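You operate a simulated robot arm through the tools that you are given. There is no shell and no other tool. Be economical: measure what you need, move in short steps, check, and stop when the job is done.

You are at the controls of a simulated robot arm. One attempt, no reset.

TASK
Take the green and blue legs off the stool seat and stand them in the caddy.
Fine: loosen each lever first; green on the sofa side of the divider, blue on the ottoman side; slide the seat straight back, about 10 cm further in.
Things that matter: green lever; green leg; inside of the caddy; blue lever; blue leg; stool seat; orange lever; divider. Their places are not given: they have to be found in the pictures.

The check looks at the end state, three seconds after you hand in, the way a careful person would. Anything else that was tipped, shoved, dropped, spilled or broken makes it a failure.

THE ROBOT
A 6-joint arm with a two-finger parallel gripper, fixed in place. Base frame: the origin is at the foot of the arm, x ahead of it, y to its left, z up; the work surface is at about z = 900. Lengths are in mm, angles in degrees, forces in N, time in s.
With the tool pointing down near the work surface it reaches from about 440 to 860 mm from the base axis. Its first joint turns from -115.0 to 115.0 degrees. Payload 4.2 kg.
The TCP is the grasp point between the finger pads, 23 mm short of the fingertips. In the tool frame z runs along the fingers and y along their closing line. Largest opening 94 mm; finger width 38, thickness 10; the body of the gripper, 54 by 96 mm, starts 39 mm behind the TCP.
Orientation is that of the tool frame in the base frame, as a unit quaternion [x, y, z, w]. With the fingers straight down and closing along the base's y, the tool's x points along the base's -x, its y along +y and its z along -z.

THE INTERFACE
- The arm moves only by the tool move_arm. Its argument "increments" is one flat list of numbers, 7 for each row, row after row: the shift along the base's x, y, z in m, then the turn, a rotation vector about the base's x, y, z in degrees, then the gripper command, from -1 (fully open) to 1 (shut), values between in proportion. In form: [tx, ty, tz, wx, wy, wz, fingers, tx, ty, tz, wx, wy, wz, fingers, ...]. A call has 1 to 10 rows; each row is the pose to reach, as a shift and turn from the pose commanded when the call began. Rows are played at 5 a second. More than 50 mm and 8.6 degrees between two rows, or a gripper value outside its range, and nothing of the call is played. Where a pose cannot be reached the arm comes as near as it can. A force on the tool above 40 N (or 10 N above the force at the start of the call, whichever is more), or a blocked arm, ends the call early, and 0.2 s more pass. The fingers move at their own pace (about 108 mm/s each) and stop on an object; they squeeze with about 38 N. The grip force told is the motor's: it shows also when the fingers shut on nothing. Time passes only in rows, and 0.2 s behind the last, so rows that repeat a pose let the fingers close. It gives the time, the measured TCP pose, the force on the tool (base axes), the opening and the grip force at its end, in the units of the frame above (readings bear some noise), and new pictures: "show" is both (left out), scene, wrist or none.
- Cameras (640 x 400 px; columns grow to the right, rows downward): "scene" is fixed at [51.6, -650.6, 1498.9]; the picture's right is [0.68, -0.74, 0.00], its down [-0.36, -0.33, -0.87] and it looks along [0.64, 0.59, -0.49] (base axes); focal length 321 px, centre (320, 200). "wrist" rides on the gripper at [-39, 0, -44] in the tool frame; the picture's right is [0.00, -1.00, 0.00], its down [0.97, 0.00, -0.24] and it looks along [0.24, 0.00, 0.97] (tool axes); focal length 218 px, centre (320, 200).
- lift_body(by): slides the trunk up (or, below 0, down) by that many mm; the arm rides with it, the base frame stays. It gives what a move gives, with no picture.
- measure_at(camera, pixels): there is no depth. For up to 12 entries [column, row, z] of the newest picture of that camera ("zoom" is the newest enlarged one), the place [x, y] in the base frame at which the ray of that pixel passes the height z, good to about 2 mm. No time passes.
- inspect(camera, box): a new picture of the part [left, top, right, bottom] of that camera's present view, enlarged. No time passes.
- finish_job(): hands the job in; it is judged then, once.

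Go step by step. Measure first, check grasps and placings, and put right what went wrong. The budget is 80 turns and 150 pictures, counting those below and the enlarged ones. Unless the task says otherwise, let go and move clear before handing in, and close with one line.

The tools are called after "Request:" by a JSON object that holds its "method" and its "body". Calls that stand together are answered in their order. move_arm: Moves the arm, as the interface text tells. Its arguments: {"type":"object","properties":{"increments":{"type":"array","items":{"type":"number"}},"show":{"type":"string","enum":["both","scene","wrist","none"]}},"required":["increments"]} The other tools are called the same way: lift_body (by) slides the trunk up or down; measure_at (camera, pixels) gives the place at which the rays of pixels pass given heights; inspect (camera, box) takes an enlarged picture of a part of a camera's view; finish_job () hands the job in.

At the start:

```text
time_s: 0.0
ee_pos: [498.7, 62.4, 1183.8]
ee_rot: [0.0, 1.0, 0.001, 0.0]
contact_force: [0.5, -0.9, 0.0]
width: 93.8
grip_force: 0.1
trunk travel left (down, up): [-850.0, 140.0]
```

scene: 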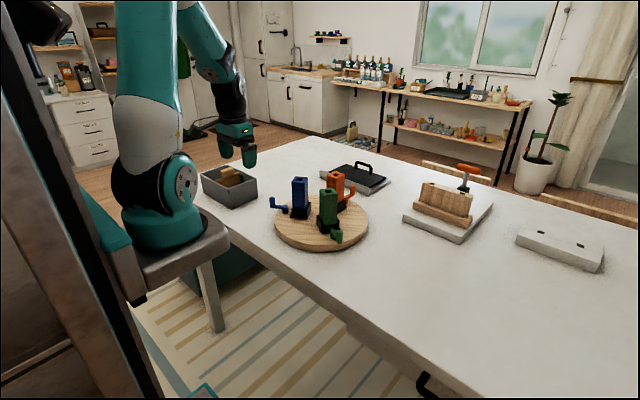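
wrist: 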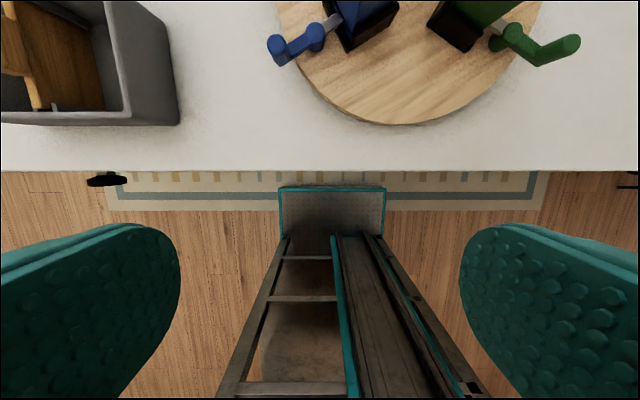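

The stool seat (round disc at scene ~322,222) carries blue, green and orange legs with levers; the grey caddy with a wooden divider is at ~(230,185). I enlarge both.

Request:
{"method": "inspect", "body": {"camera": "scene", "box": [260, 150, 390, 260]}}

Request:
{"method": "inspect", "body": {"camera": "scene", "box": [180, 140, 280, 220]}}

Request:
{"method": "inspect", "body": {"camera": "scene", "box": [0, 0, 640, 400]}}

```text
3.64 times, centred on (325, 205) of scene
```

zoom: 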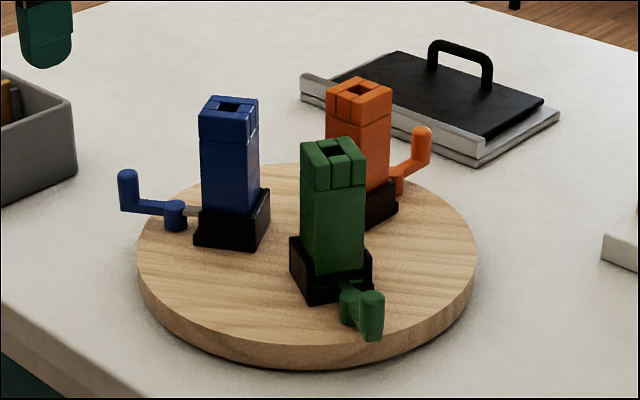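

```text
5.00 times, centred on (230, 180) of scene
```

zoom: 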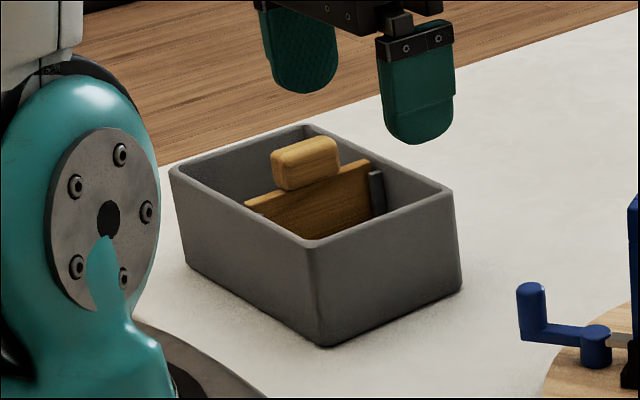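

```text
1.00 times, centred on (320, 200) of scene
```

zoom: 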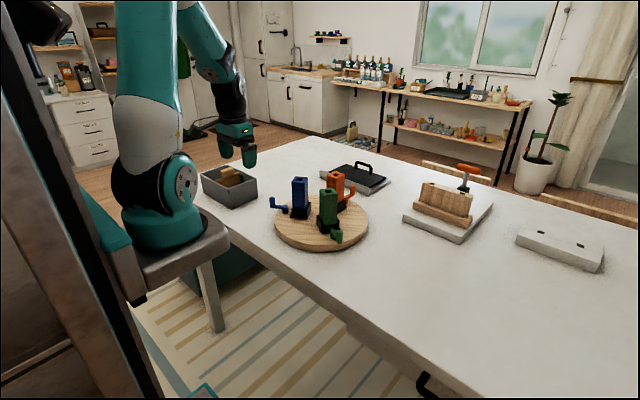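

I need positions, so I measure on the fixed scene view: caddy rim corners, leg tops, lever tips and disc edges, at a few plausible heights.

Request:
{"method": "measure_at", "body": {"camera": "scene", "pixels": [[231, 208, 900], [202, 193, 900], [258, 197, 900], [229, 188, 980], [276, 230, 900], [289, 248, 900], [366, 236, 900], [367, 227, 930], [307, 199, 930], [325, 211, 930], [320, 251, 900], [320, 244, 930]]}}

Request:
{"method": "measure_at", "body": {"camera": "wrist", "pixels": [[397, 124, 900], [397, 124, 925], [120, 120, 960], [180, 122, 900], [128, 124, 980], [325, 24, 930], [497, 40, 930], [283, 52, 940], [570, 45, 940]]}}

```text
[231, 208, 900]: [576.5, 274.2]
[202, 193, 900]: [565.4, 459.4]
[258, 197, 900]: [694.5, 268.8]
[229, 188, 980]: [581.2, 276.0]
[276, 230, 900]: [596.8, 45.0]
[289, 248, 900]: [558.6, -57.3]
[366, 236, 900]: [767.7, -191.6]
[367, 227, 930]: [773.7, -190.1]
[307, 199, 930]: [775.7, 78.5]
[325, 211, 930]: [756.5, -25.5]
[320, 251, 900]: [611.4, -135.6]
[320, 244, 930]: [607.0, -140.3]
```

```text
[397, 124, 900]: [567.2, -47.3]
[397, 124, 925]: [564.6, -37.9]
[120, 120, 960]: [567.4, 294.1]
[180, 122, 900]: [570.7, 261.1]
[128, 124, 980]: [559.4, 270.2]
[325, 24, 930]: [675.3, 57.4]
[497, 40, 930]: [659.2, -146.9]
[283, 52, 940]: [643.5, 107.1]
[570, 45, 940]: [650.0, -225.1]
```

The caddy spans about x 570–695, y 272–455, with the divider along x, so its two sides are +y and −y. I don't know where the sofa and ottoman are, so I tilt the wrist camera towards +y first.

Request:
{"method": "move_arm", "body": {"increments": [0, 0, 0.04, 8, 0, 0, -1, 0, 0, 0.08, 16, 0, 0, -1, 0, 0, 0.1, 24, 0, 0, -1, 0, 0, 0.1, 32, 0, 0, -1, 0, 0, 0.1, 40, 0, 0, -1, 0, 0, 0.1, 48, 0, 0, -1, 0, 0, 0.1, 56, 0, 0, -1, 0, 0, 0.1, 64, 0, 0, -1, 0, 0, 0.1, 70, 0, 0, -1]}}

```text
time_s: 2.0
ee_pos: [498.9, 63.7, 1285.2]
ee_rot: [0.0, 0.819, 0.574, 0.0]
contact_force: [-0.9, -0.3, 0.8]
width: 94.2
grip_force: 0.0
trunk travel left (down, up): [-850.0, 140.0]
```

scene: 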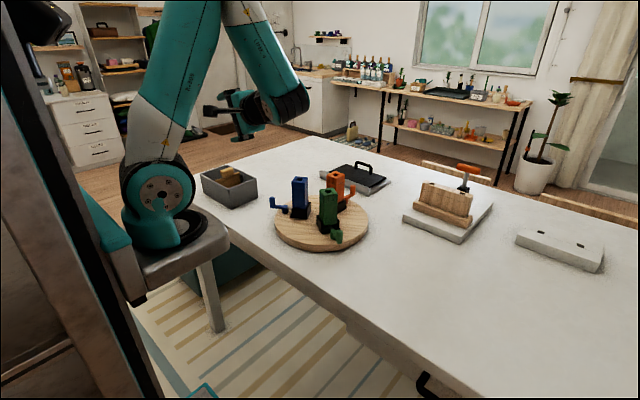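
wrist: 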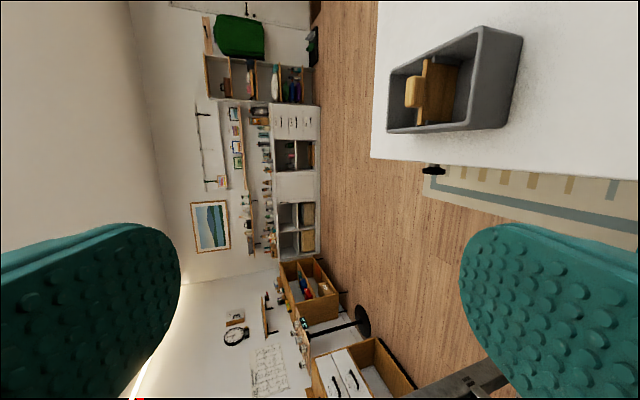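

No sofa or ottoman on the +y side (only shelves and cabinets). I swing to look towards −y.

Request:
{"method": "move_arm", "body": {"increments": [0, 0, 0, -8, 0, 0, -1, 0, 0, 0, -16, 0, 0, -1, 0, 0, 0, -24, 0, 0, -1, 0, 0, 0, -32, 0, 0, -1, 0, 0, 0, -40, 0, 0, -1, 0, 0, 0, -48, 0, 0, -1, 0, 0, 0, -56, 0, 0, -1, 0, 0, 0, -64, 0, 0, -1, 0, 0, 0, -70, 0, 0, -1], "show": "wrist"}}

Request:
{"method": "move_arm", "body": {"increments": [0, 0, 0, -8, 0, 0, -1, 0, 0, 0, -16, 0, 0, -1, 0, 0, 0, -24, 0, 0, -1, 0, 0, 0, -32, 0, 0, -1, 0, 0, 0, -40, 0, 0, -1, 0, 0, 0, -48, 0, 0, -1, 0, 0, 0, -56, 0, 0, -1, 0, 0, 0, -64, 0, 0, -1, 0, 0, 0, -70, 0, 0, -1], "show": "wrist"}}

```text
time_s: 4.0
ee_pos: [498.7, 62.8, 1284.5]
ee_rot: [0.001, 1.0, 0.0, 0.001]
contact_force: [-0.8, -0.1, 0.5]
width: 94.0
grip_force: 0.0
trunk travel left (down, up): [-850.0, 140.0]
```

wrist: 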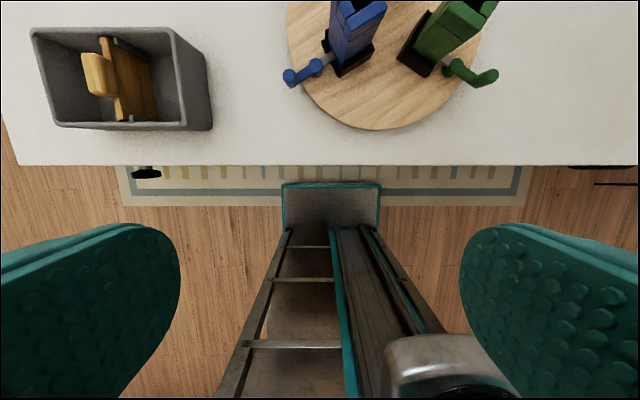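

```text
time_s: 6.0
ee_pos: [468.7, 17.0, 1225.9]
ee_rot: [0.001, 0.819, -0.574, 0.001]
contact_force: [0.2, 0.0, -0.2]
width: 94.0
grip_force: 0.1
out of reach, approached as far as the arm can: row 6, 7, 8, 9
trunk travel left (down, up): [-850.0, 140.0]
```

wrist: 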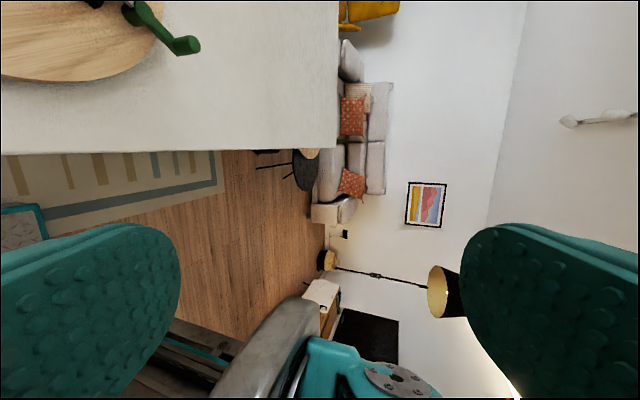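

The sofa is on the −y side, so green goes on the −y side of the divider and blue on the +y side. I return to vertical and move over the stool for a top view.

Request:
{"method": "move_arm", "body": {"increments": [0.03, 0, 0, 8, 0, 0, -1, 0.06, 0, 0, 16, 0, 0, -1, 0.09, 0, 0, 24, 0, 0, -1, 0.12, 0, 0, 32, 0, 0, -1, 0.15, 0, 0, 40, 0, 0, -1, 0.18, -0.02, 0, 48, 0, 0, -1, 0.2, -0.04, 0, 56, 0, 0, -1, 0.21, -0.08, -0.02, 64, 0, 0, -1, 0.21, -0.1, -0.04, 70, 0, 0, -1]}}

```text
time_s: 8.0
ee_pos: [679.9, -81.8, 1185.5]
ee_rot: [0.0, 1.0, 0.0, 0.0]
contact_force: [-0.7, 0.7, -0.1]
width: 94.2
grip_force: 0.1
trunk travel left (down, up): [-850.0, 140.0]
```

scene: 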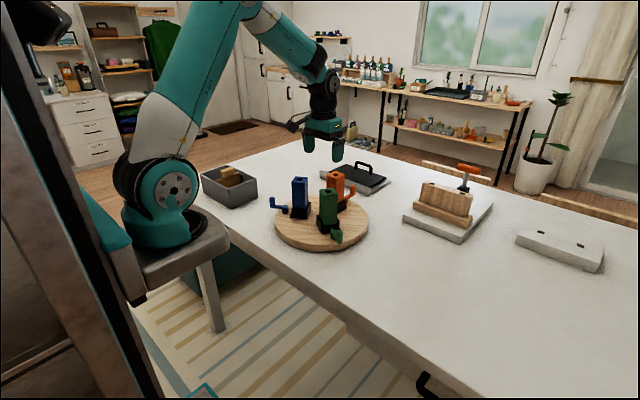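
wrist: 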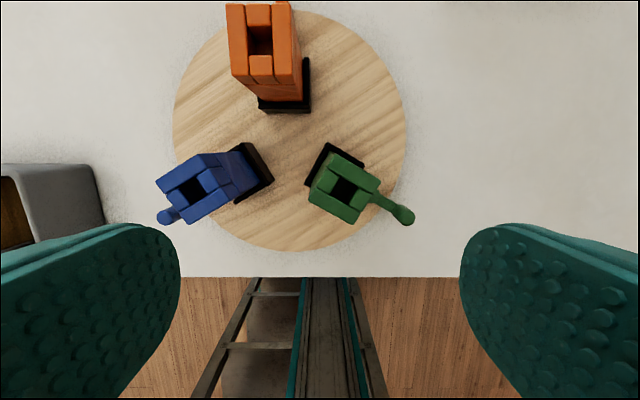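

Now a clean top view: blue at (205,180), green at (345,185), orange at (265,50). I enlarge it and measure the leg sockets and lever tips.

Request:
{"method": "inspect", "body": {"camera": "wrist", "box": [140, 110, 300, 260]}}

Request:
{"method": "inspect", "body": {"camera": "wrist", "box": [280, 120, 440, 260]}}

Request:
{"method": "measure_at", "body": {"camera": "wrist", "pixels": [[174, 125, 925], [406, 125, 925], [290, 250, 925], [290, 11, 925], [404, 215, 970], [404, 215, 950], [345, 190, 1030], [345, 190, 1010], [198, 188, 1030], [198, 188, 1010], [163, 217, 960], [321, 163, 935]]}}

Request:
{"method": "measure_at", "body": {"camera": "scene", "pixels": [[328, 191, 1010], [328, 191, 1030], [328, 191, 1050], [300, 179, 1010], [300, 179, 1030], [300, 179, 1050], [320, 178, 900], [372, 195, 900], [388, 182, 900], [404, 220, 900], [336, 233, 950], [272, 200, 950]]}}

```text
2.67 times, centred on (220, 185) of wrist
```

zoom: 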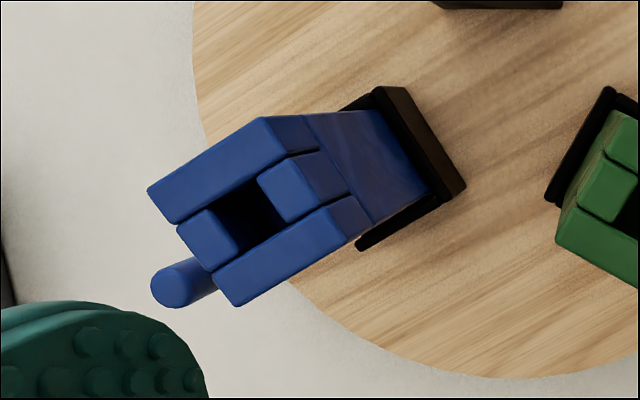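

```text
2.86 times, centred on (360, 190) of wrist
```

zoom: 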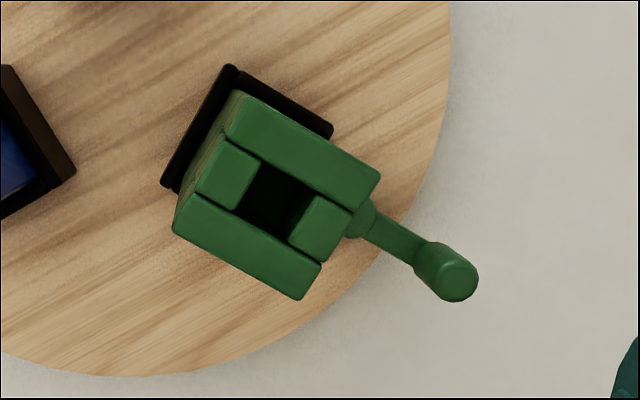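

```text
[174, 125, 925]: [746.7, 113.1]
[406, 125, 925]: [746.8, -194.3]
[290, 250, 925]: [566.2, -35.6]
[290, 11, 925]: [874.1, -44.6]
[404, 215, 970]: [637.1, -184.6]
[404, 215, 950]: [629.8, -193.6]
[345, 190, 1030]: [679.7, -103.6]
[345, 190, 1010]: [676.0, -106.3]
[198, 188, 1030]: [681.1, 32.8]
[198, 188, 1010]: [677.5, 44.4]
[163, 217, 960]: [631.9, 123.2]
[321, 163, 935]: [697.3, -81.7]
```

```text
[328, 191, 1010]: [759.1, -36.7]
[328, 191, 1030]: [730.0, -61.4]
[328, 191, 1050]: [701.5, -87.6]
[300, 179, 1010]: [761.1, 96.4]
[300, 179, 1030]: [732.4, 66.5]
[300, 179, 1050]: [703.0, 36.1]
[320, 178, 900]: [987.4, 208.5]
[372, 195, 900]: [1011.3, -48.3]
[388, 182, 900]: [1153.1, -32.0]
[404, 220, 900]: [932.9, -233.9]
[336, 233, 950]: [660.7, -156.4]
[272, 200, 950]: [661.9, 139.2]
```

Seat is centred about (720,−40), radius ≈153; green leg top ≈(685,−101,1060), blue ≈(687,17,1060). I look closely at the levers to understand how they swing.

Request:
{"method": "inspect", "body": {"camera": "scene", "box": [312, 215, 352, 250]}}

Request:
{"method": "inspect", "body": {"camera": "scene", "box": [265, 185, 315, 225]}}

Request:
{"method": "inspect", "body": {"camera": "scene", "box": [325, 165, 365, 215]}}

```text
11.43 times, centred on (332, 232) of scene
```

zoom: 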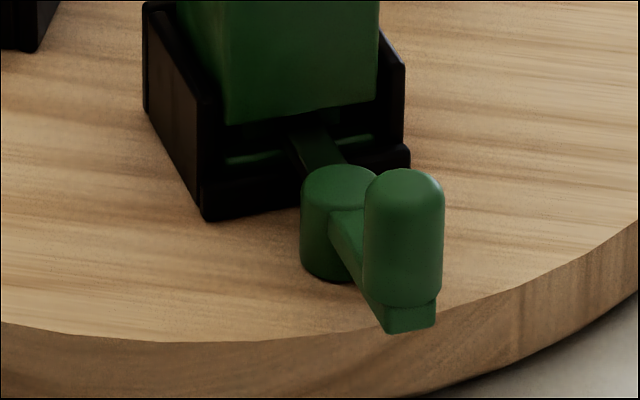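

```text
10.00 times, centred on (290, 205) of scene
```

zoom: 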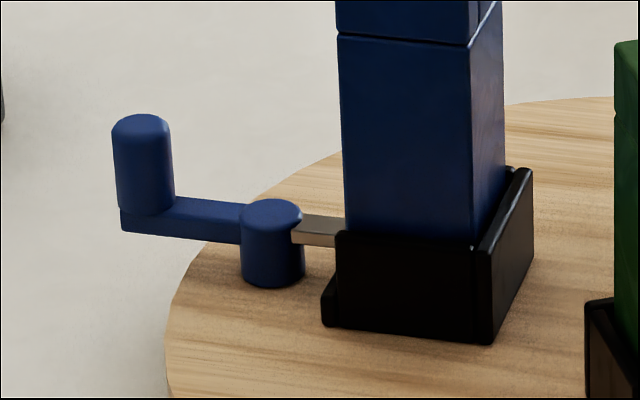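

```text
8.00 times, centred on (345, 190) of scene
```

zoom: 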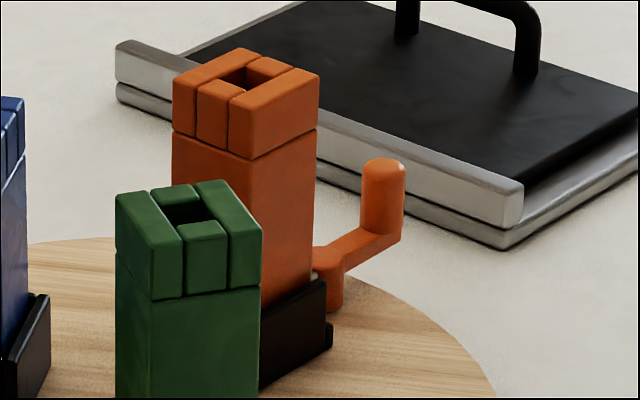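

The levers are cranks on a vertical hub with a silver bolt into the socket, all pointing radially outward (locked); they swing horizontally by the post. I triangulate posts and hubs.

Request:
{"method": "measure_at", "body": {"camera": "scene", "pixels": [[339.3, 230.3, 960], [339.3, 230.3, 980], [272.1, 197, 960], [272.1, 197, 980], [333.8, 230.2, 940], [333.8, 230.2, 960], [285, 205.7, 940], [285, 205.7, 960], [372.5, 240, 900], [325, 233, 925]]}}

Request:
{"method": "measure_at", "body": {"camera": "wrist", "pixels": [[407.9, 218, 960], [407.9, 218, 980], [164.6, 216.8, 960], [164.6, 216.8, 980], [374, 197, 950]]}}

```text
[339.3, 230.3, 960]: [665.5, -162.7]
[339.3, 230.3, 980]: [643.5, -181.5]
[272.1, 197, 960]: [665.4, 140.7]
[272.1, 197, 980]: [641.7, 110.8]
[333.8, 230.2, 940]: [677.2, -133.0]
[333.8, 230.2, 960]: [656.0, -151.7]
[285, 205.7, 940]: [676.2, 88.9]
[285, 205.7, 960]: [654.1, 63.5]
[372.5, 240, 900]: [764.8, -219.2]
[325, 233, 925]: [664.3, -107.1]
```

```text
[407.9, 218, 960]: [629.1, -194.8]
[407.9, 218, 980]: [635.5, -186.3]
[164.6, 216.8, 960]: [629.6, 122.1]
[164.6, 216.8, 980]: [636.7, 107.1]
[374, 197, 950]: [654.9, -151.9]
```

Posts: green ≈(637,−185), blue ≈(638,105), tops at z≈985; hubs at ≈(660,∓) radius 120 from the seat centre. I will straddle the green post with open fingers turned tangentially and swing it counter-clockwise; first turn and move above.

Request:
{"method": "move_arm", "body": {"increments": [0, -0.02, 0, 0, 0, 7.5, -1, -0.005, -0.04, 0, 0, 0, 15, -1, -0.01, -0.06, 0, 0, 0, 22.5, -1, -0.015, -0.08, 0, 0, 0, 30, -1, -0.018, -0.1, 0, 0, 0, 37.5, -1, -0.018, -0.117, 0, 0, 0, 45, -1, -0.018, -0.117, -0.03, 0, 0, 52.5, -1, -0.018, -0.117, -0.07, 0, 0, 60, -1, -0.018, -0.117, -0.1, 0, 0, 60, -1]}}

```text
time_s: 10.0
ee_pos: [662.1, -199.9, 1085.2]
ee_rot: [-0.501, 0.866, 0.0, 0.0]
contact_force: [-0.7, -0.2, 0.6]
width: 93.6
grip_force: 0.1
trunk travel left (down, up): [-850.0, 140.0]
```

scene: 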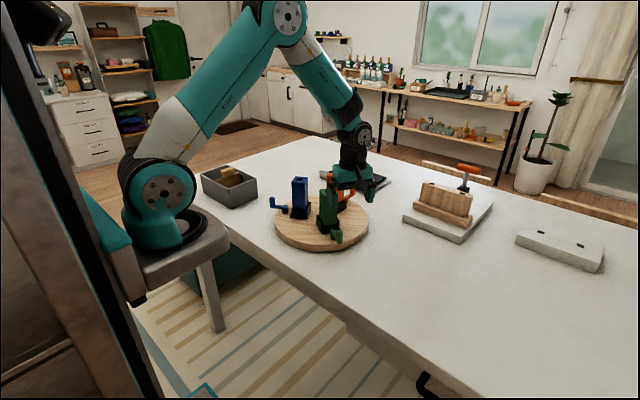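
wrist: 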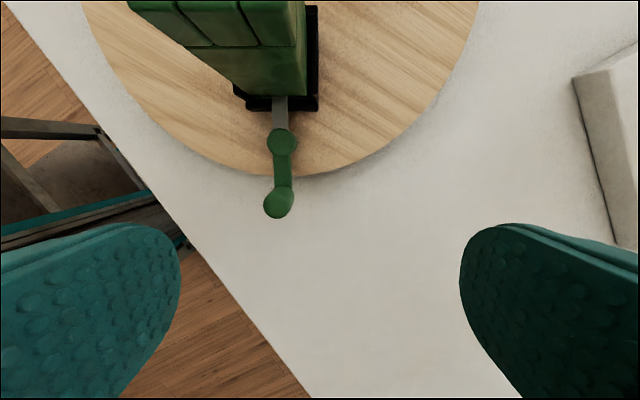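

The lever is clearly seen: hub (282,142), post (278,203), bolt going radially into the socket. I measure them once more before descending.

Request:
{"method": "measure_at", "body": {"camera": "wrist", "pixels": [[277, 205, 985], [282, 142, 960], [282, 142, 950], [280, 97, 945], [318, 108, 945], [250, 108, 945]]}}

Request:
{"method": "inspect", "body": {"camera": "wrist", "box": [220, 60, 340, 230]}}

```text
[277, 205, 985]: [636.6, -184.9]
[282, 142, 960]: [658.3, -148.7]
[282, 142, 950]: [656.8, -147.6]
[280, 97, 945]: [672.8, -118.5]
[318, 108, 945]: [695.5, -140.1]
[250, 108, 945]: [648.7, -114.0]
```

```text
2.35 times, centred on (280, 145) of wrist
```

zoom: 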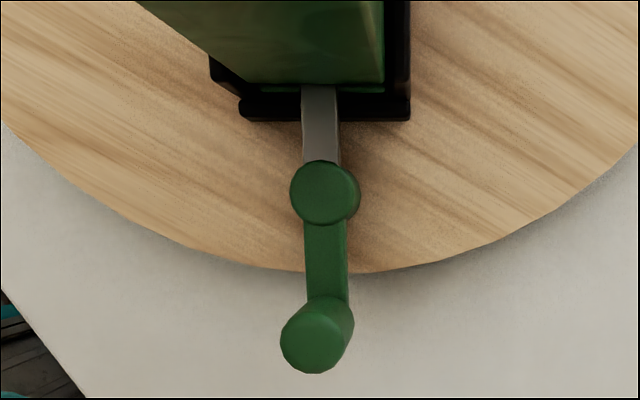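

Post (637,−185), hub (658,−148), arm ≈43 mm. I descend around the post.

Request:
{"method": "move_arm", "body": {"increments": [0, 0, -0.04, 0, 0, 0, -1, 0, 0, -0.075, 0, 0, 0, -1, 0, 0, -0.103, 0, 0, 0, -1]}}

```text
time_s: 10.8
ee_pos: [665.0, -198.3, 982.4]
ee_rot: [-0.5, 0.866, 0.0, 0.0]
contact_force: [-0.9, -0.2, -0.3]
width: 94.0
grip_force: 0.1
trunk travel left (down, up): [-850.0, 140.0]
```

scene: 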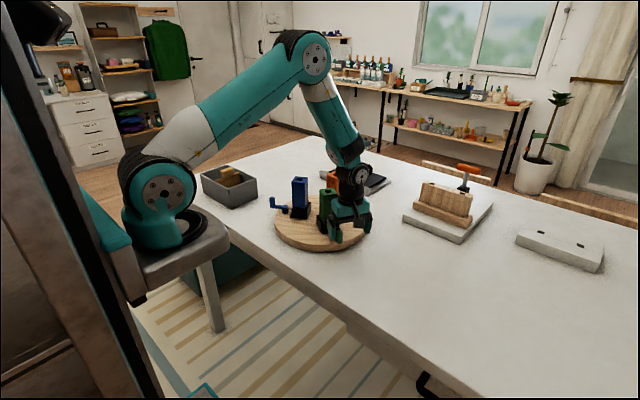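
wrist: 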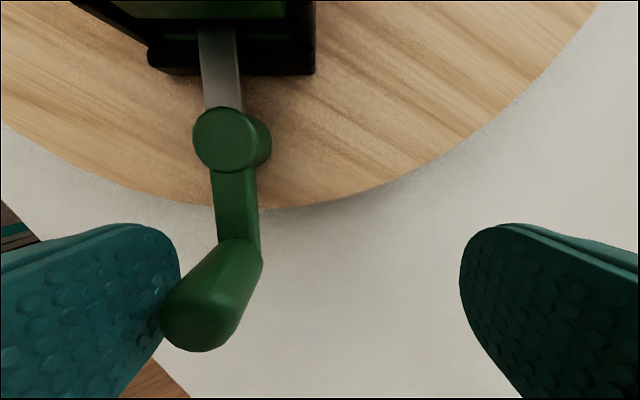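

The post sits just inside the left finger. I push tangentially about 20 mm and watch force and lever.

Request:
{"method": "move_arm", "body": {"increments": [0.006, -0.0035, 0, 0, 0, 0, -1, 0.012, -0.007, 0, 0, 0, 0, -1, 0.017, -0.01, 0, 0, 0, 0, -1, 0.021, -0.012, 0, 0, 0, 0, -1]}}

```text
time_s: 11.8
ee_pos: [685.7, -209.7, 983.8]
ee_rot: [-0.5, 0.866, -0.001, 0.0]
contact_force: [0.2, 0.6, -0.4]
width: 93.8
grip_force: 0.0
trunk travel left (down, up): [-850.0, 140.0]
```

scene: 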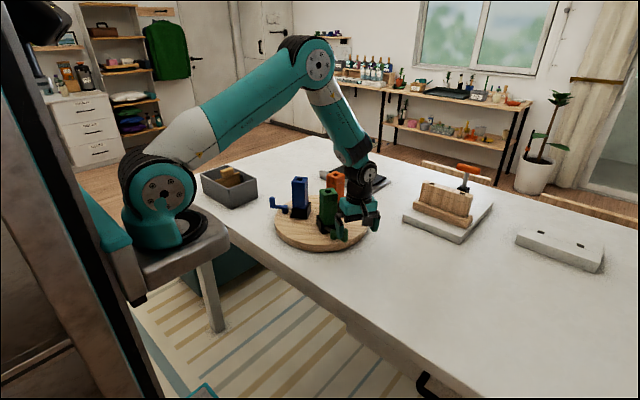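
wrist: 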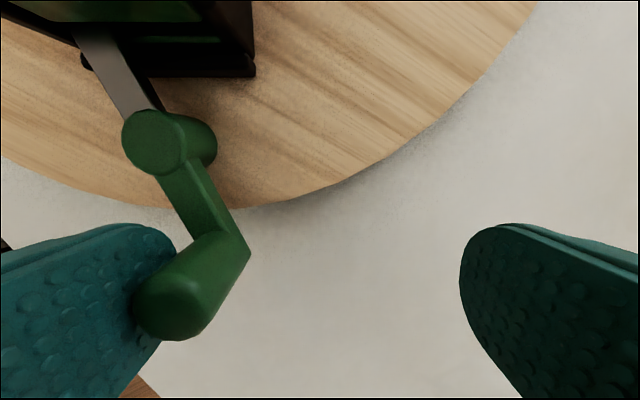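

The lever turns freely (bolt pivots out of the slot, no force). I continue along the arc to about 90°.

Request:
{"method": "move_arm", "body": {"increments": [0.0084, 0.0043, 0, 0, 0, 7.5, -1, 0.016, 0.0097, 0, 0, 0, 15, -1, 0.0242, 0.0134, 0, 0, 0, 22.5, -1, 0.0313, 0.0185, 0, 0, 0, 30, -1, 0.0374, 0.0207, 0, 0, 0, 30, -1, 0.0427, 0.024, 0, 0, 0, 30, -1, 0.047, 0.03, 0, 0, 0, 30, -1]}}

```text
time_s: 13.4
ee_pos: [732.2, -180.7, 982.4]
ee_rot: [-0.707, 0.707, 0.0, 0.0]
contact_force: [-0.1, -0.5, 0.3]
width: 94.0
grip_force: 0.3
trunk travel left (down, up): [-850.0, 140.0]
```

scene: 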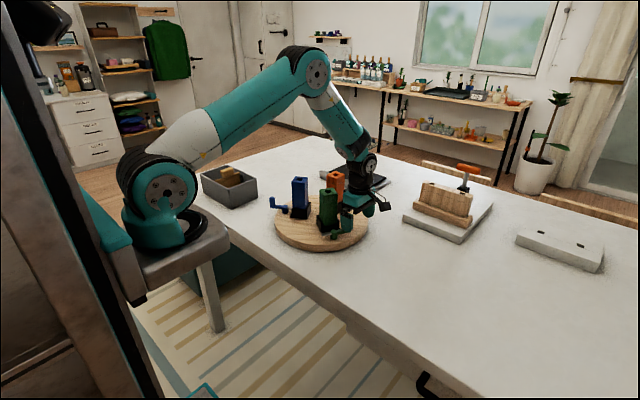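
wrist: 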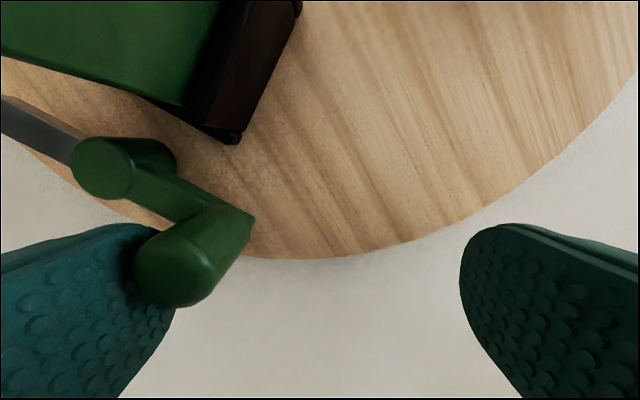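

The green bolt is fully swung out (~90°), no force. I rise, turn back 30° and go above the green leg for a look.

Request:
{"method": "move_arm", "body": {"increments": [0.004, 0, 0.02, 0, 0, 0, -1, 0.004, 0, 0.06, 0, 0, 0, -1, 0.004, 0, 0.1, 0, 0, 0, -1, 0.004, 0, 0.14, 0, 0, -7.5, -1, 0, 0.02, 0.165, 0, 0, -15, -1, -0.02, 0.045, 0.165, 0, 0, -22.5, -1, -0.047, 0.079, 0.165, 0, 0, -30, -1]}}

Request:
{"method": "inspect", "body": {"camera": "wrist", "box": [200, 150, 440, 330]}}

```text
time_s: 15.0
ee_pos: [684.1, -100.9, 1147.6]
ee_rot: [-0.499, 0.867, 0.001, 0.0]
contact_force: [-0.2, -0.5, 1.1]
width: 94.3
grip_force: 0.0
trunk travel left (down, up): [-850.0, 140.0]
```

scene: 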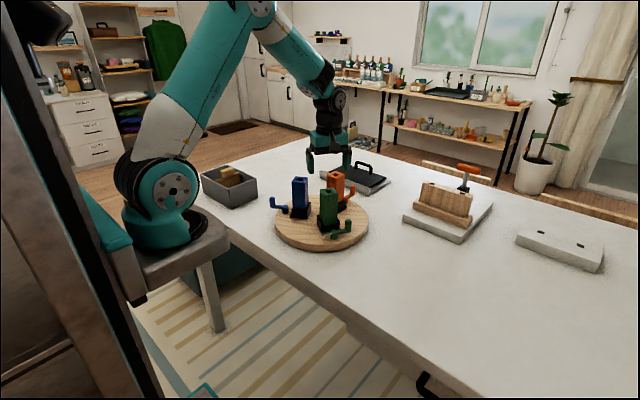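
wrist: 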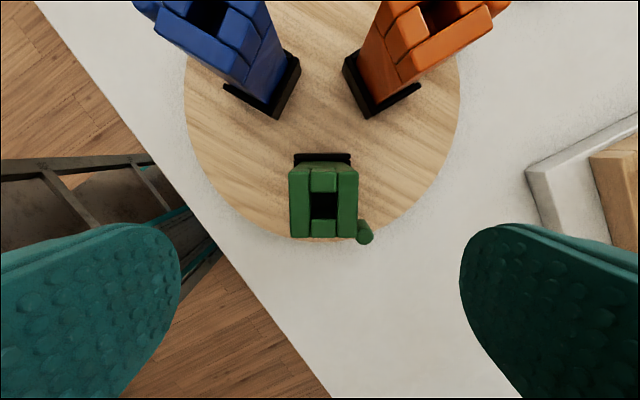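

```text
2.22 times, centred on (320, 240) of wrist
```

zoom: 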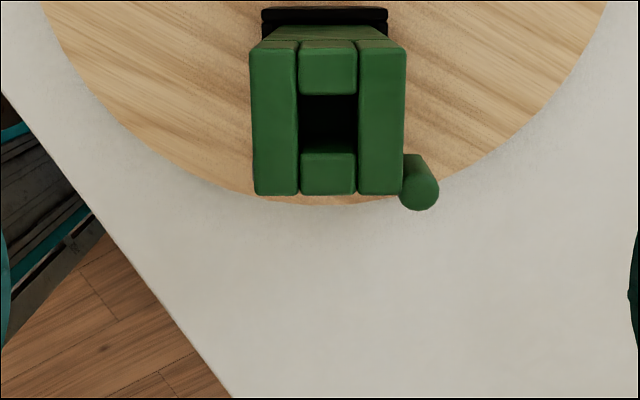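

Aligned well with the green leg (corners 288–359, 171–237). I measure its top and also look at the caddy from here via the scene view.

Request:
{"method": "measure_at", "body": {"camera": "wrist", "pixels": [[288.5, 171, 1060], [358.7, 171, 1060], [288.5, 237, 1060], [358.7, 237, 1060], [324, 204, 1060], [323, 158, 950], [296, 155, 950], [351, 155, 950], [365, 226, 985]]}}

Request:
{"method": "inspect", "body": {"camera": "scene", "box": [195, 155, 265, 212]}}

```text
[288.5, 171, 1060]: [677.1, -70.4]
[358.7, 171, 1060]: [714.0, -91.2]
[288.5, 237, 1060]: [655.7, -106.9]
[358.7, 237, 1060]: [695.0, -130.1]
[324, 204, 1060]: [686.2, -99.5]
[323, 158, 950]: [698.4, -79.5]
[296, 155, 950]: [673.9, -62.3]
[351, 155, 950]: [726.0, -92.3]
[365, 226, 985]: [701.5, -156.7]
```

```text
7.02 times, centred on (230, 184) of scene
```

zoom: 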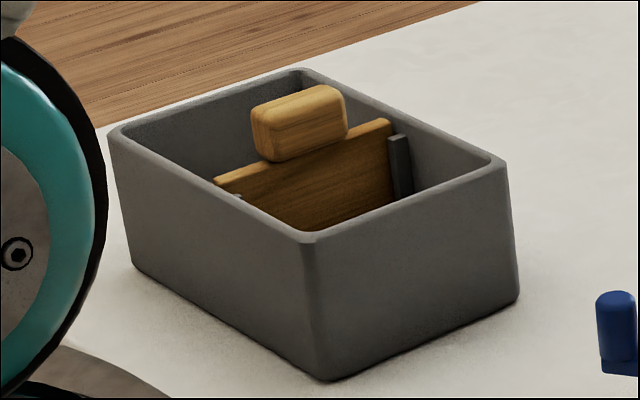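

Leg top is ≈42 mm square centred (686,−100). I descend to z≈1032 and close.

Request:
{"method": "move_arm", "body": {"increments": [0.002, 0.001, -0.04, 0, 0, 0, -1, 0.002, 0.001, -0.08, 0, 0, 0, -1, 0.002, 0.001, -0.115, 0, 0, 0, -1, 0.002, 0.001, -0.115, 0, 0, 0, -1, 0.002, 0.001, -0.115, 0, 0, 0, 1, 0.002, 0.001, -0.115, 0, 0, 0, 1, 0.002, 0.001, -0.115, 0, 0, 0, 1]}}

```text
time_s: 16.6
ee_pos: [682.6, -101.7, 1031.9]
ee_rot: [-0.5, 0.866, -0.001, 0.0]
contact_force: [-0.6, 0.5, 0.4]
width: 44.0
grip_force: 37.9
trunk travel left (down, up): [-850.0, 140.0]
```

scene: 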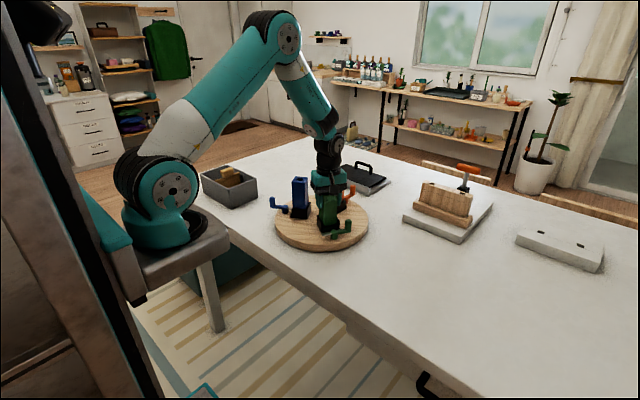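
wrist: 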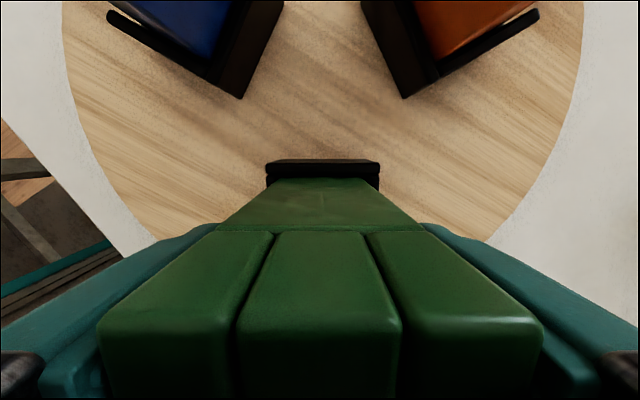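

Gripped at 44 mm. I lift straight up in small steps.

Request:
{"method": "move_arm", "body": {"increments": [0, 0, 0.008, 0, 0, 0, 1, 0, 0, 0.02, 0, 0, 0, 1, 0, 0, 0.035, 0, 0, 0, 1, 0, 0, 0.06, 0, 0, 0, 1, 0, 0, 0.09, 0, 0, 0, 1]}}

```text
time_s: 17.8
ee_pos: [683.6, -100.1, 1123.5]
ee_rot: [-0.5, 0.866, -0.001, 0.0]
contact_force: [-0.1, 0.7, -1.6]
width: 43.8
grip_force: 38.2
trunk travel left (down, up): [-850.0, 140.0]
```

scene: 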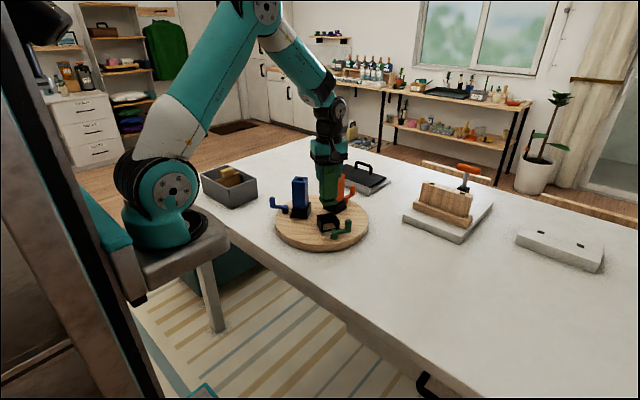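
wrist: 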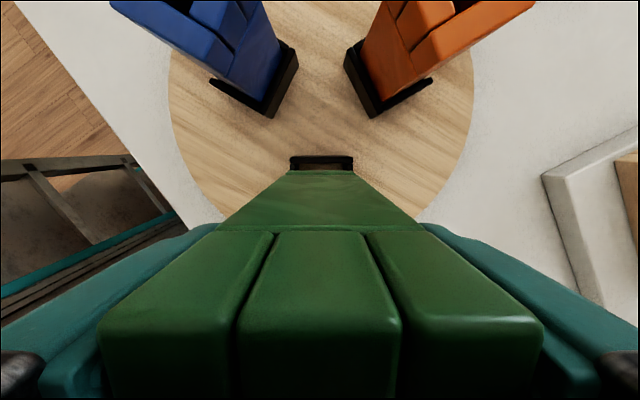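

The green leg is free. I check its lower end and measure its length, and the caddy geometry.

Request:
{"method": "inspect", "body": {"camera": "scene", "box": [290, 140, 370, 250]}}

Request:
{"method": "measure_at", "body": {"camera": "scene", "pixels": [[228.9, 189.7, 970], [228.9, 189.7, 980], [230.7, 209.6, 900], [256.5, 178, 970], [256.5, 178, 980], [201, 174.5, 970], [201, 174.5, 980], [232.7, 176, 980], [239.8, 173.3, 970], [214.5, 180.5, 970], [217, 171, 1000], [224, 172, 1000]]}}

```text
3.64 times, centred on (330, 195) of scene
```

zoom: 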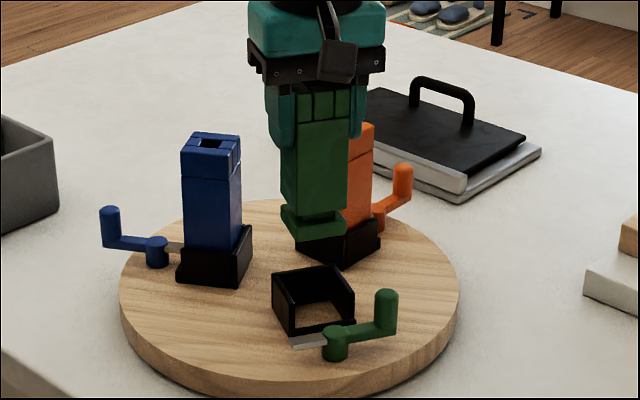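

```text
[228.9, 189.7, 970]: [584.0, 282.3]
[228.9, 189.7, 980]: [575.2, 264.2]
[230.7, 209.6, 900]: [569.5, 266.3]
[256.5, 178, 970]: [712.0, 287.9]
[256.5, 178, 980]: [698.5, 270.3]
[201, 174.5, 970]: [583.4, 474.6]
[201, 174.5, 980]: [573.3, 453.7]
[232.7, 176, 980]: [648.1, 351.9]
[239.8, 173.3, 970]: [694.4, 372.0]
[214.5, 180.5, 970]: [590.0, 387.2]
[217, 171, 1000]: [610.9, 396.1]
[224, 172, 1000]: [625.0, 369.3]
```

Leg came out cleanly with its foot notch; socket empty. I raise, turn 30° to square it with the caddy, and go just short of the caddy to view it.

Request:
{"method": "move_arm", "body": {"increments": [0, 0, 0.045, 0, 0, 0, 1, 0, 0, 0.09, 0, 0, 5, 1, -0.01, 0.045, 0.1, 0, 0, 10, 1, -0.02, 0.09, 0.1, 0, 0, 15, 1, -0.03, 0.135, 0.1, 0, 0, 20, 1, -0.04, 0.18, 0.1, 0, 0, 25, 1, -0.047, 0.225, 0.1, 0, 0, 30, 1, -0.047, 0.265, 0.1, 0, 0, 30, 1, -0.047, 0.265, 0.1, 0, 0, 30, 1]}}

```text
time_s: 19.8
ee_pos: [636.4, 165.2, 1223.6]
ee_rot: [-0.707, 0.707, 0.0, 0.0]
contact_force: [-0.1, -0.4, -1.8]
width: 43.6
grip_force: 37.7
trunk travel left (down, up): [-850.0, 140.0]
```

scene: 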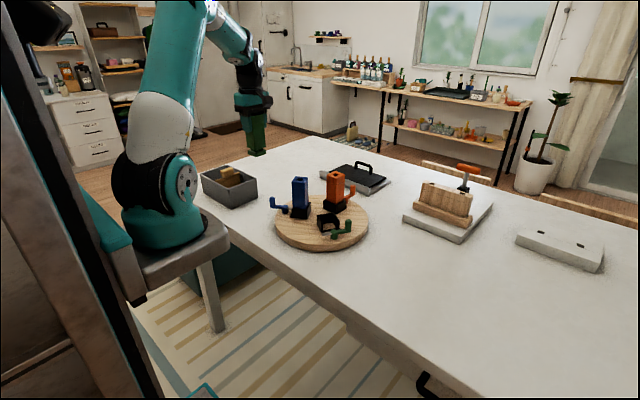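
wrist: 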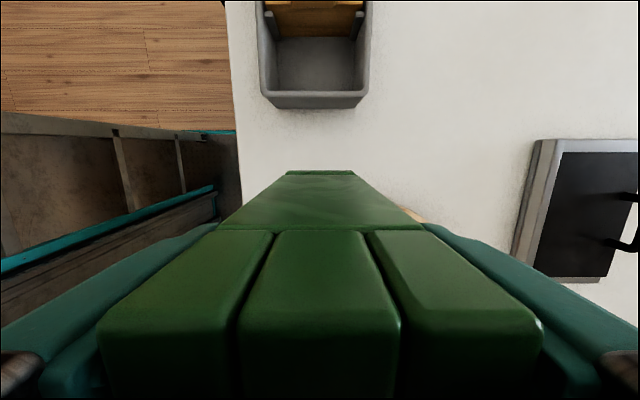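

Caddy's near compartment is visible at (257–372, 0–108). I enlarge and measure it.

Request:
{"method": "inspect", "body": {"camera": "wrist", "box": [240, 0, 390, 115]}}

Request:
{"method": "measure_at", "body": {"camera": "wrist", "pixels": [[262, 94, 980], [367, 94, 980], [262, 94, 970], [268, 108, 900], [360, 108, 900], [276, 90, 905], [354, 90, 905], [278, 38, 905], [352, 38, 905], [315, 38, 940], [315, 38, 960]]}}

```text
3.48 times, centred on (315, 58) of wrist
```

zoom: 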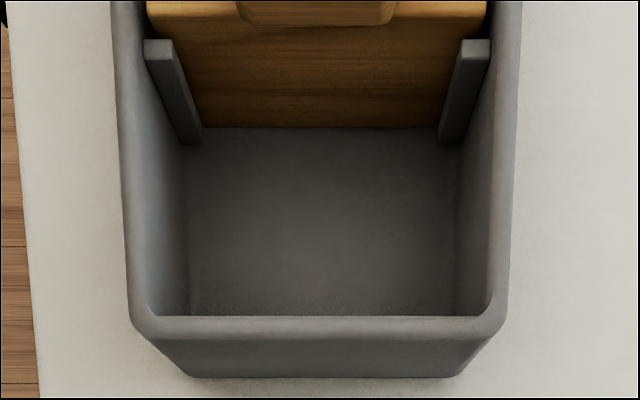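

```text
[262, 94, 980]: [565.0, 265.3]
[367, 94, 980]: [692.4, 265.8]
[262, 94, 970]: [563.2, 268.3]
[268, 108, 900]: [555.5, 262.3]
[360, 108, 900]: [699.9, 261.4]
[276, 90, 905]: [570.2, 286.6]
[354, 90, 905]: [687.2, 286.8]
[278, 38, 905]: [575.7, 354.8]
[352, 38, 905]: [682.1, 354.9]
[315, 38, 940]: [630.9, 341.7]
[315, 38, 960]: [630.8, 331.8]
```

Near compartment floor spans x≈575–683, y≈282–355; target centre (630,313). I move over it and down to just above the rim, then check.

Request:
{"method": "move_arm", "body": {"increments": [-0.002, 0.04, 0, 0, 0, 0, 1, -0.004, 0.08, 0, 0, 0, 0, 1, -0.006, 0.12, 0, 0, 0, 0, 1, -0.006, 0.148, 0, 0, 0, 0, 1, -0.006, 0.148, -0.04, 0, 0, 0, 1, -0.006, 0.148, -0.08, 0, 0, 0, 1, -0.006, 0.148, -0.115, 0, 0, 0, 1, -0.006, 0.148, -0.115, 0, 0, 0, 1]}}

Request:
{"method": "inspect", "body": {"camera": "scene", "box": [180, 110, 280, 215]}}

```text
time_s: 21.6
ee_pos: [632.2, 312.6, 1106.4]
ee_rot: [-0.706, 0.708, 0.0, 0.0]
contact_force: [0.7, -0.1, -2.7]
width: 43.9
grip_force: 38.2
trunk travel left (down, up): [-850.0, 140.0]
```

scene: 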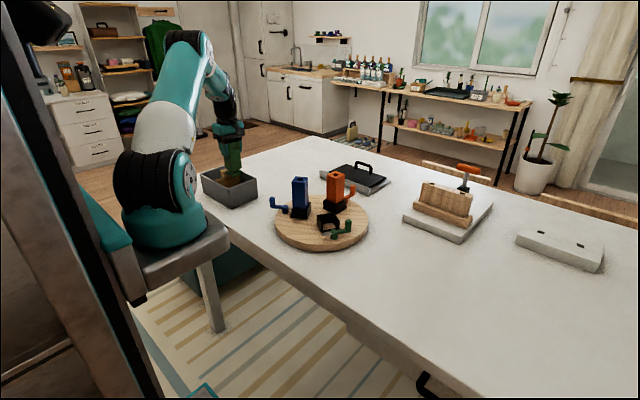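
wrist: 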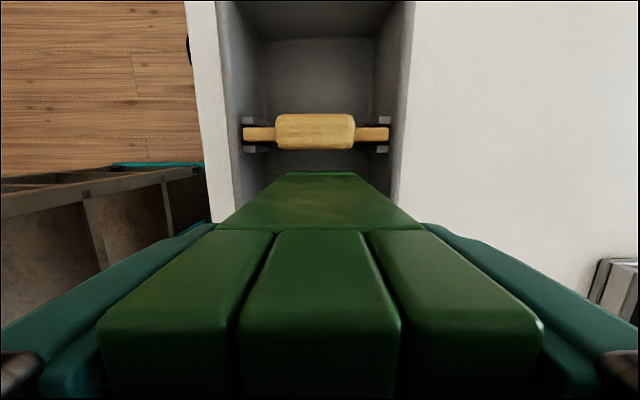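

```text
3.81 times, centred on (230, 162) of scene
```

zoom: 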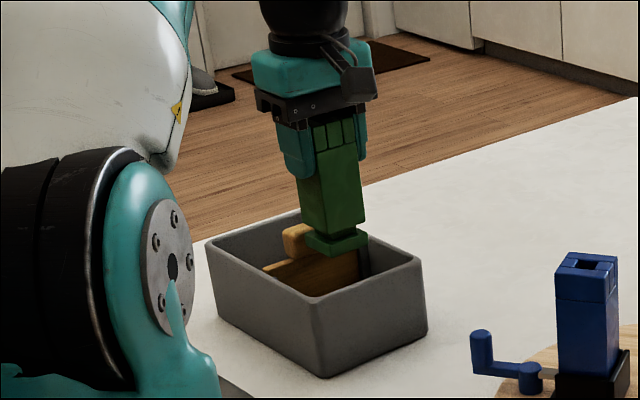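

The leg is aligned over the near compartment; divider with its handle now seen from above. I measure divider and far compartment for later, then lower the leg.

Request:
{"method": "measure_at", "body": {"camera": "wrist", "pixels": [[315, 114, 1000], [315, 149, 1000], [315, 149, 990], [257, 126, 965], [257, 143, 965], [386, 116, 965], [250, 30, 980], [400, 30, 980], [266, 40, 905], [372, 40, 905], [320, 2, 980]]}}

Request:
{"method": "move_arm", "body": {"increments": [-0.001, 0, -0.03, 0, 0, 0, 1, -0.001, 0, -0.06, 0, 0, 0, 1, -0.001, 0, -0.08, 0, 0, 0, 1, -0.001, 0, -0.088, 0, 0, 0, 1, -0.001, 0, -0.093, 0, 0, 0, 1]}}

```text
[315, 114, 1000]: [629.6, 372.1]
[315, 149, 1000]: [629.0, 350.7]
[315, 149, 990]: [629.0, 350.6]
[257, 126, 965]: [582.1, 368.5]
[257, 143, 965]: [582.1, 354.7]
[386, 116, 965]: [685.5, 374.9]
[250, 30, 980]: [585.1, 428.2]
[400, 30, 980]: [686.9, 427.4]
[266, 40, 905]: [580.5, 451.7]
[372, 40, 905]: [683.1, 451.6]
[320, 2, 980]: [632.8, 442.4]
```

```text
time_s: 22.8
ee_pos: [630.6, 313.8, 1014.4]
ee_rot: [-0.707, 0.707, 0.0, -0.001]
contact_force: [0.3, -0.2, -1.7]
width: 43.9
grip_force: 37.6
trunk travel left (down, up): [-850.0, 140.0]
```

scene: 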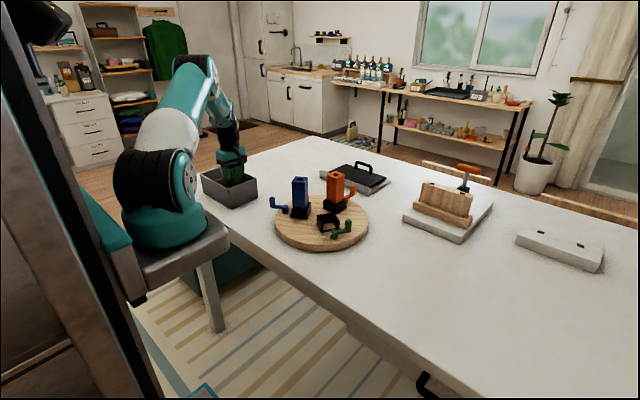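
wrist: 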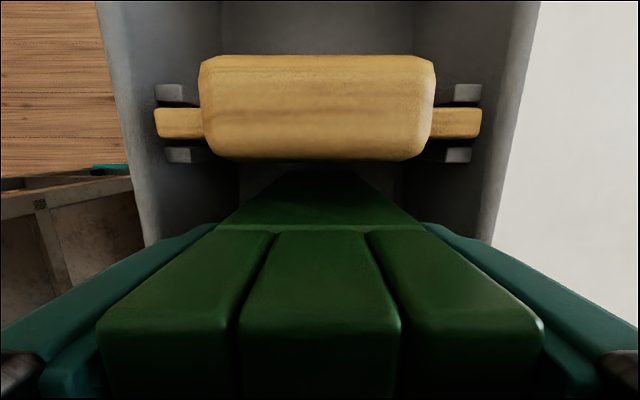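

No contact yet at TCP 1014; I lower in fine steps until the floor is felt.

Request:
{"method": "move_arm", "body": {"increments": [0, 0, -0.003, 0, 0, 0, 1, 0, 0, -0.005, 0, 0, 0, 1, 0, 0, -0.007, 0, 0, 0, 1, 0, 0, -0.009, 0, 0, 0, 1], "show": "none"}}

```text
time_s: 23.8
ee_pos: [631.2, 314.3, 1008.8]
ee_rot: [-0.707, 0.707, 0.001, 0.003]
contact_force: [-8.8, -4.9, 35.3]
width: 44.1
grip_force: 38.1
trunk travel left (down, up): [-850.0, 140.0]
```

Floor contact (35 N) at ≈1009. I ease up 3 mm, open partly, and rise straight up.

Request:
{"method": "move_arm", "body": {"increments": [0, 0, 0.002, 0, 0, 0, 1, 0, 0, 0.0035, 0, 0, 0, 1, 0, 0, 0.0035, 0, 0, 0, -0.3, 0, 0, 0.0035, 0, 0, 0, -0.3, 0, 0, 0.0035, 0, 0, 0, -0.3, 0, 0, 0.02, 0, 0, 0, -0.3, 0, 0, 0.05, 0, 0, 0, -0.3, 0, 0, 0.09, 0, 0, 0, -0.3, 0, 0, 0.13, 0, 0, 0, -0.3]}}

```text
time_s: 25.8
ee_pos: [632.1, 313.5, 1134.1]
ee_rot: [-0.707, 0.708, 0.0, 0.001]
contact_force: [0.4, -0.3, 0.2]
width: 60.9
grip_force: 0.1
trunk travel left (down, up): [-850.0, 140.0]
```

scene: 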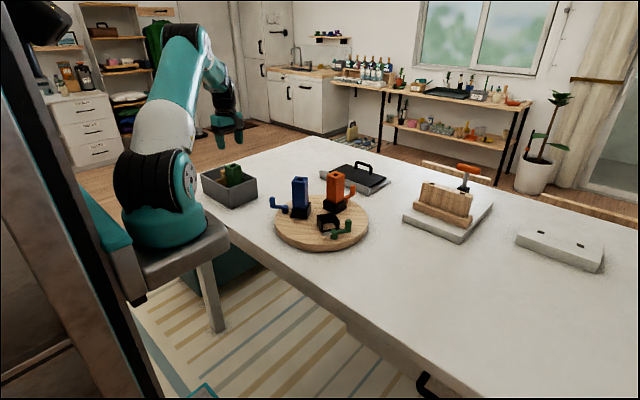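
wrist: 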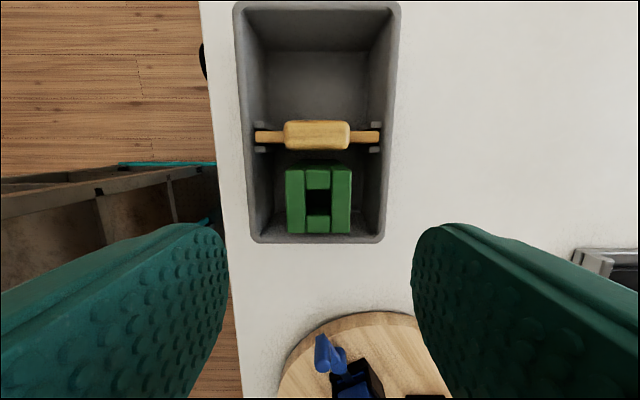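

Green stands upright on the sofa side. Next, the blue lever: turn +30° (tool y at 210°) and go above its post.

Request:
{"method": "move_arm", "body": {"increments": [0, -0.02, 0.03, 0, 0, 5, -0.3, -0.005, -0.06, 0.03, 0, 0, 10, -0.6, -0.01, -0.1, 0.03, 0, 0, 15, -1, -0.015, -0.145, 0.03, 0, 0, 20, -1, -0.0195, -0.19, 0.01, 0, 0, 25, -1, -0.0195, -0.223, -0.02, 0, 0, 30, -1, -0.0195, -0.223, -0.034, 0, 0, 30, -1]}}

Request:
{"method": "inspect", "body": {"camera": "wrist", "box": [180, 200, 480, 400]}}

```text
time_s: 27.4
ee_pos: [611.7, 89.5, 1100.7]
ee_rot: [0.866, -0.499, 0.001, 0.0]
contact_force: [-0.7, -0.4, -0.6]
width: 94.2
grip_force: 0.1
trunk travel left (down, up): [-850.0, 140.0]
```

scene: 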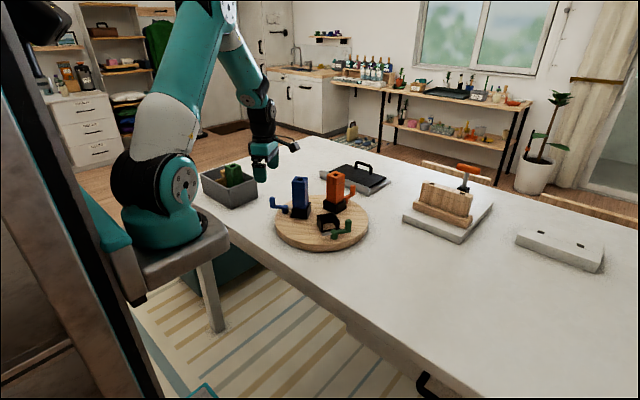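
wrist: 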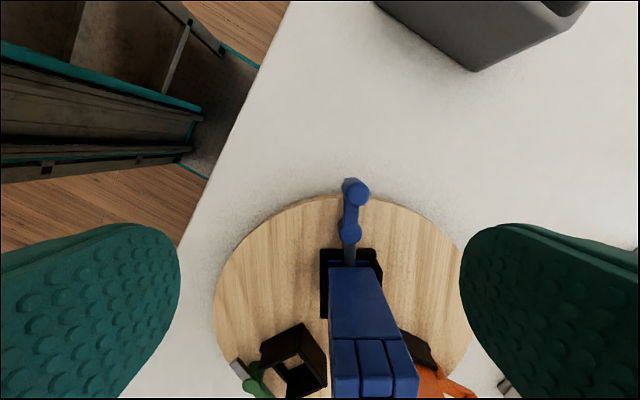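

```text
2.00 times, centred on (330, 300) of wrist
```

zoom: 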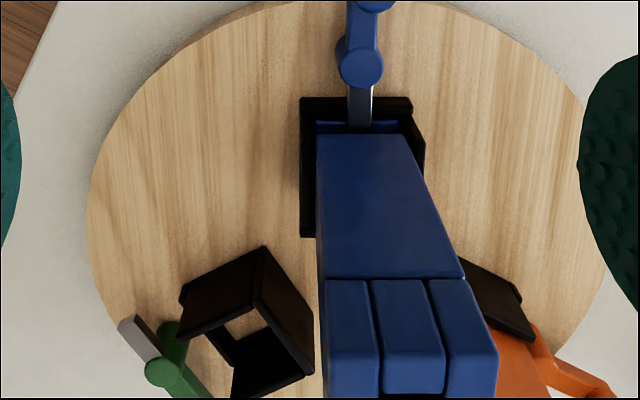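

Orientation reached; blue post at (357,190), hub at (349,234). I measure these.

Request:
{"method": "measure_at", "body": {"camera": "wrist", "pixels": [[357, 190, 985], [347, 234, 960], [320, 200, 985]]}}

```text
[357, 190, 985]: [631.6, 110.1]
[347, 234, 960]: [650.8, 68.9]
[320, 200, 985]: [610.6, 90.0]
```

Offset matches (post ~17 mm inside the trailing finger). Descend around it.

Request:
{"method": "move_arm", "body": {"increments": [0, 0.003, -0.04, 0, 0, 0, -1, 0, 0.003, -0.08, 0, 0, 0, -1, 0, 0.003, -0.117, 0, 0, 0, -1, 0, 0.003, -0.117, 0, 0, 0, -1]}}

```text
time_s: 28.4
ee_pos: [610.3, 92.3, 983.2]
ee_rot: [0.865, -0.501, 0.0, -0.001]
contact_force: [-0.3, 0.0, -0.2]
width: 93.9
grip_force: 0.0
trunk travel left (down, up): [-850.0, 140.0]
```

scene: 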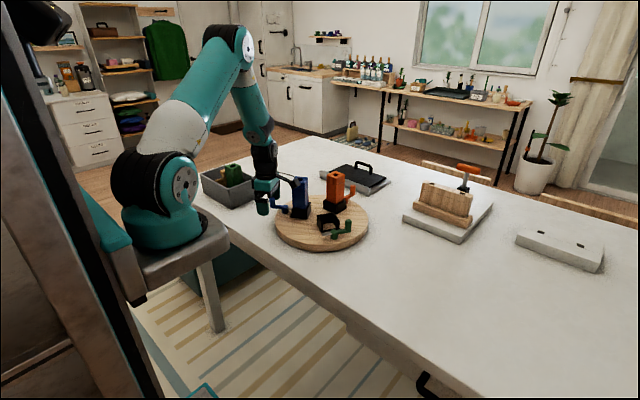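
wrist: 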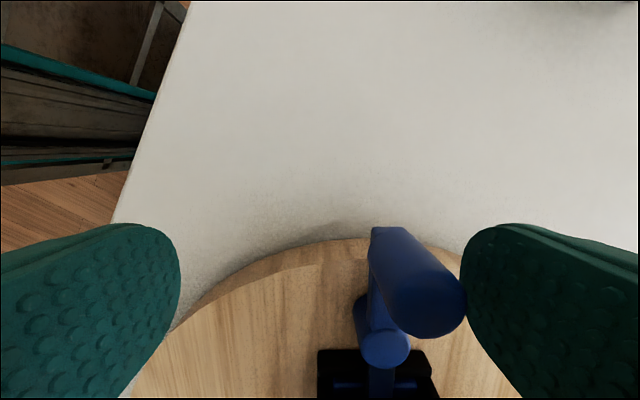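

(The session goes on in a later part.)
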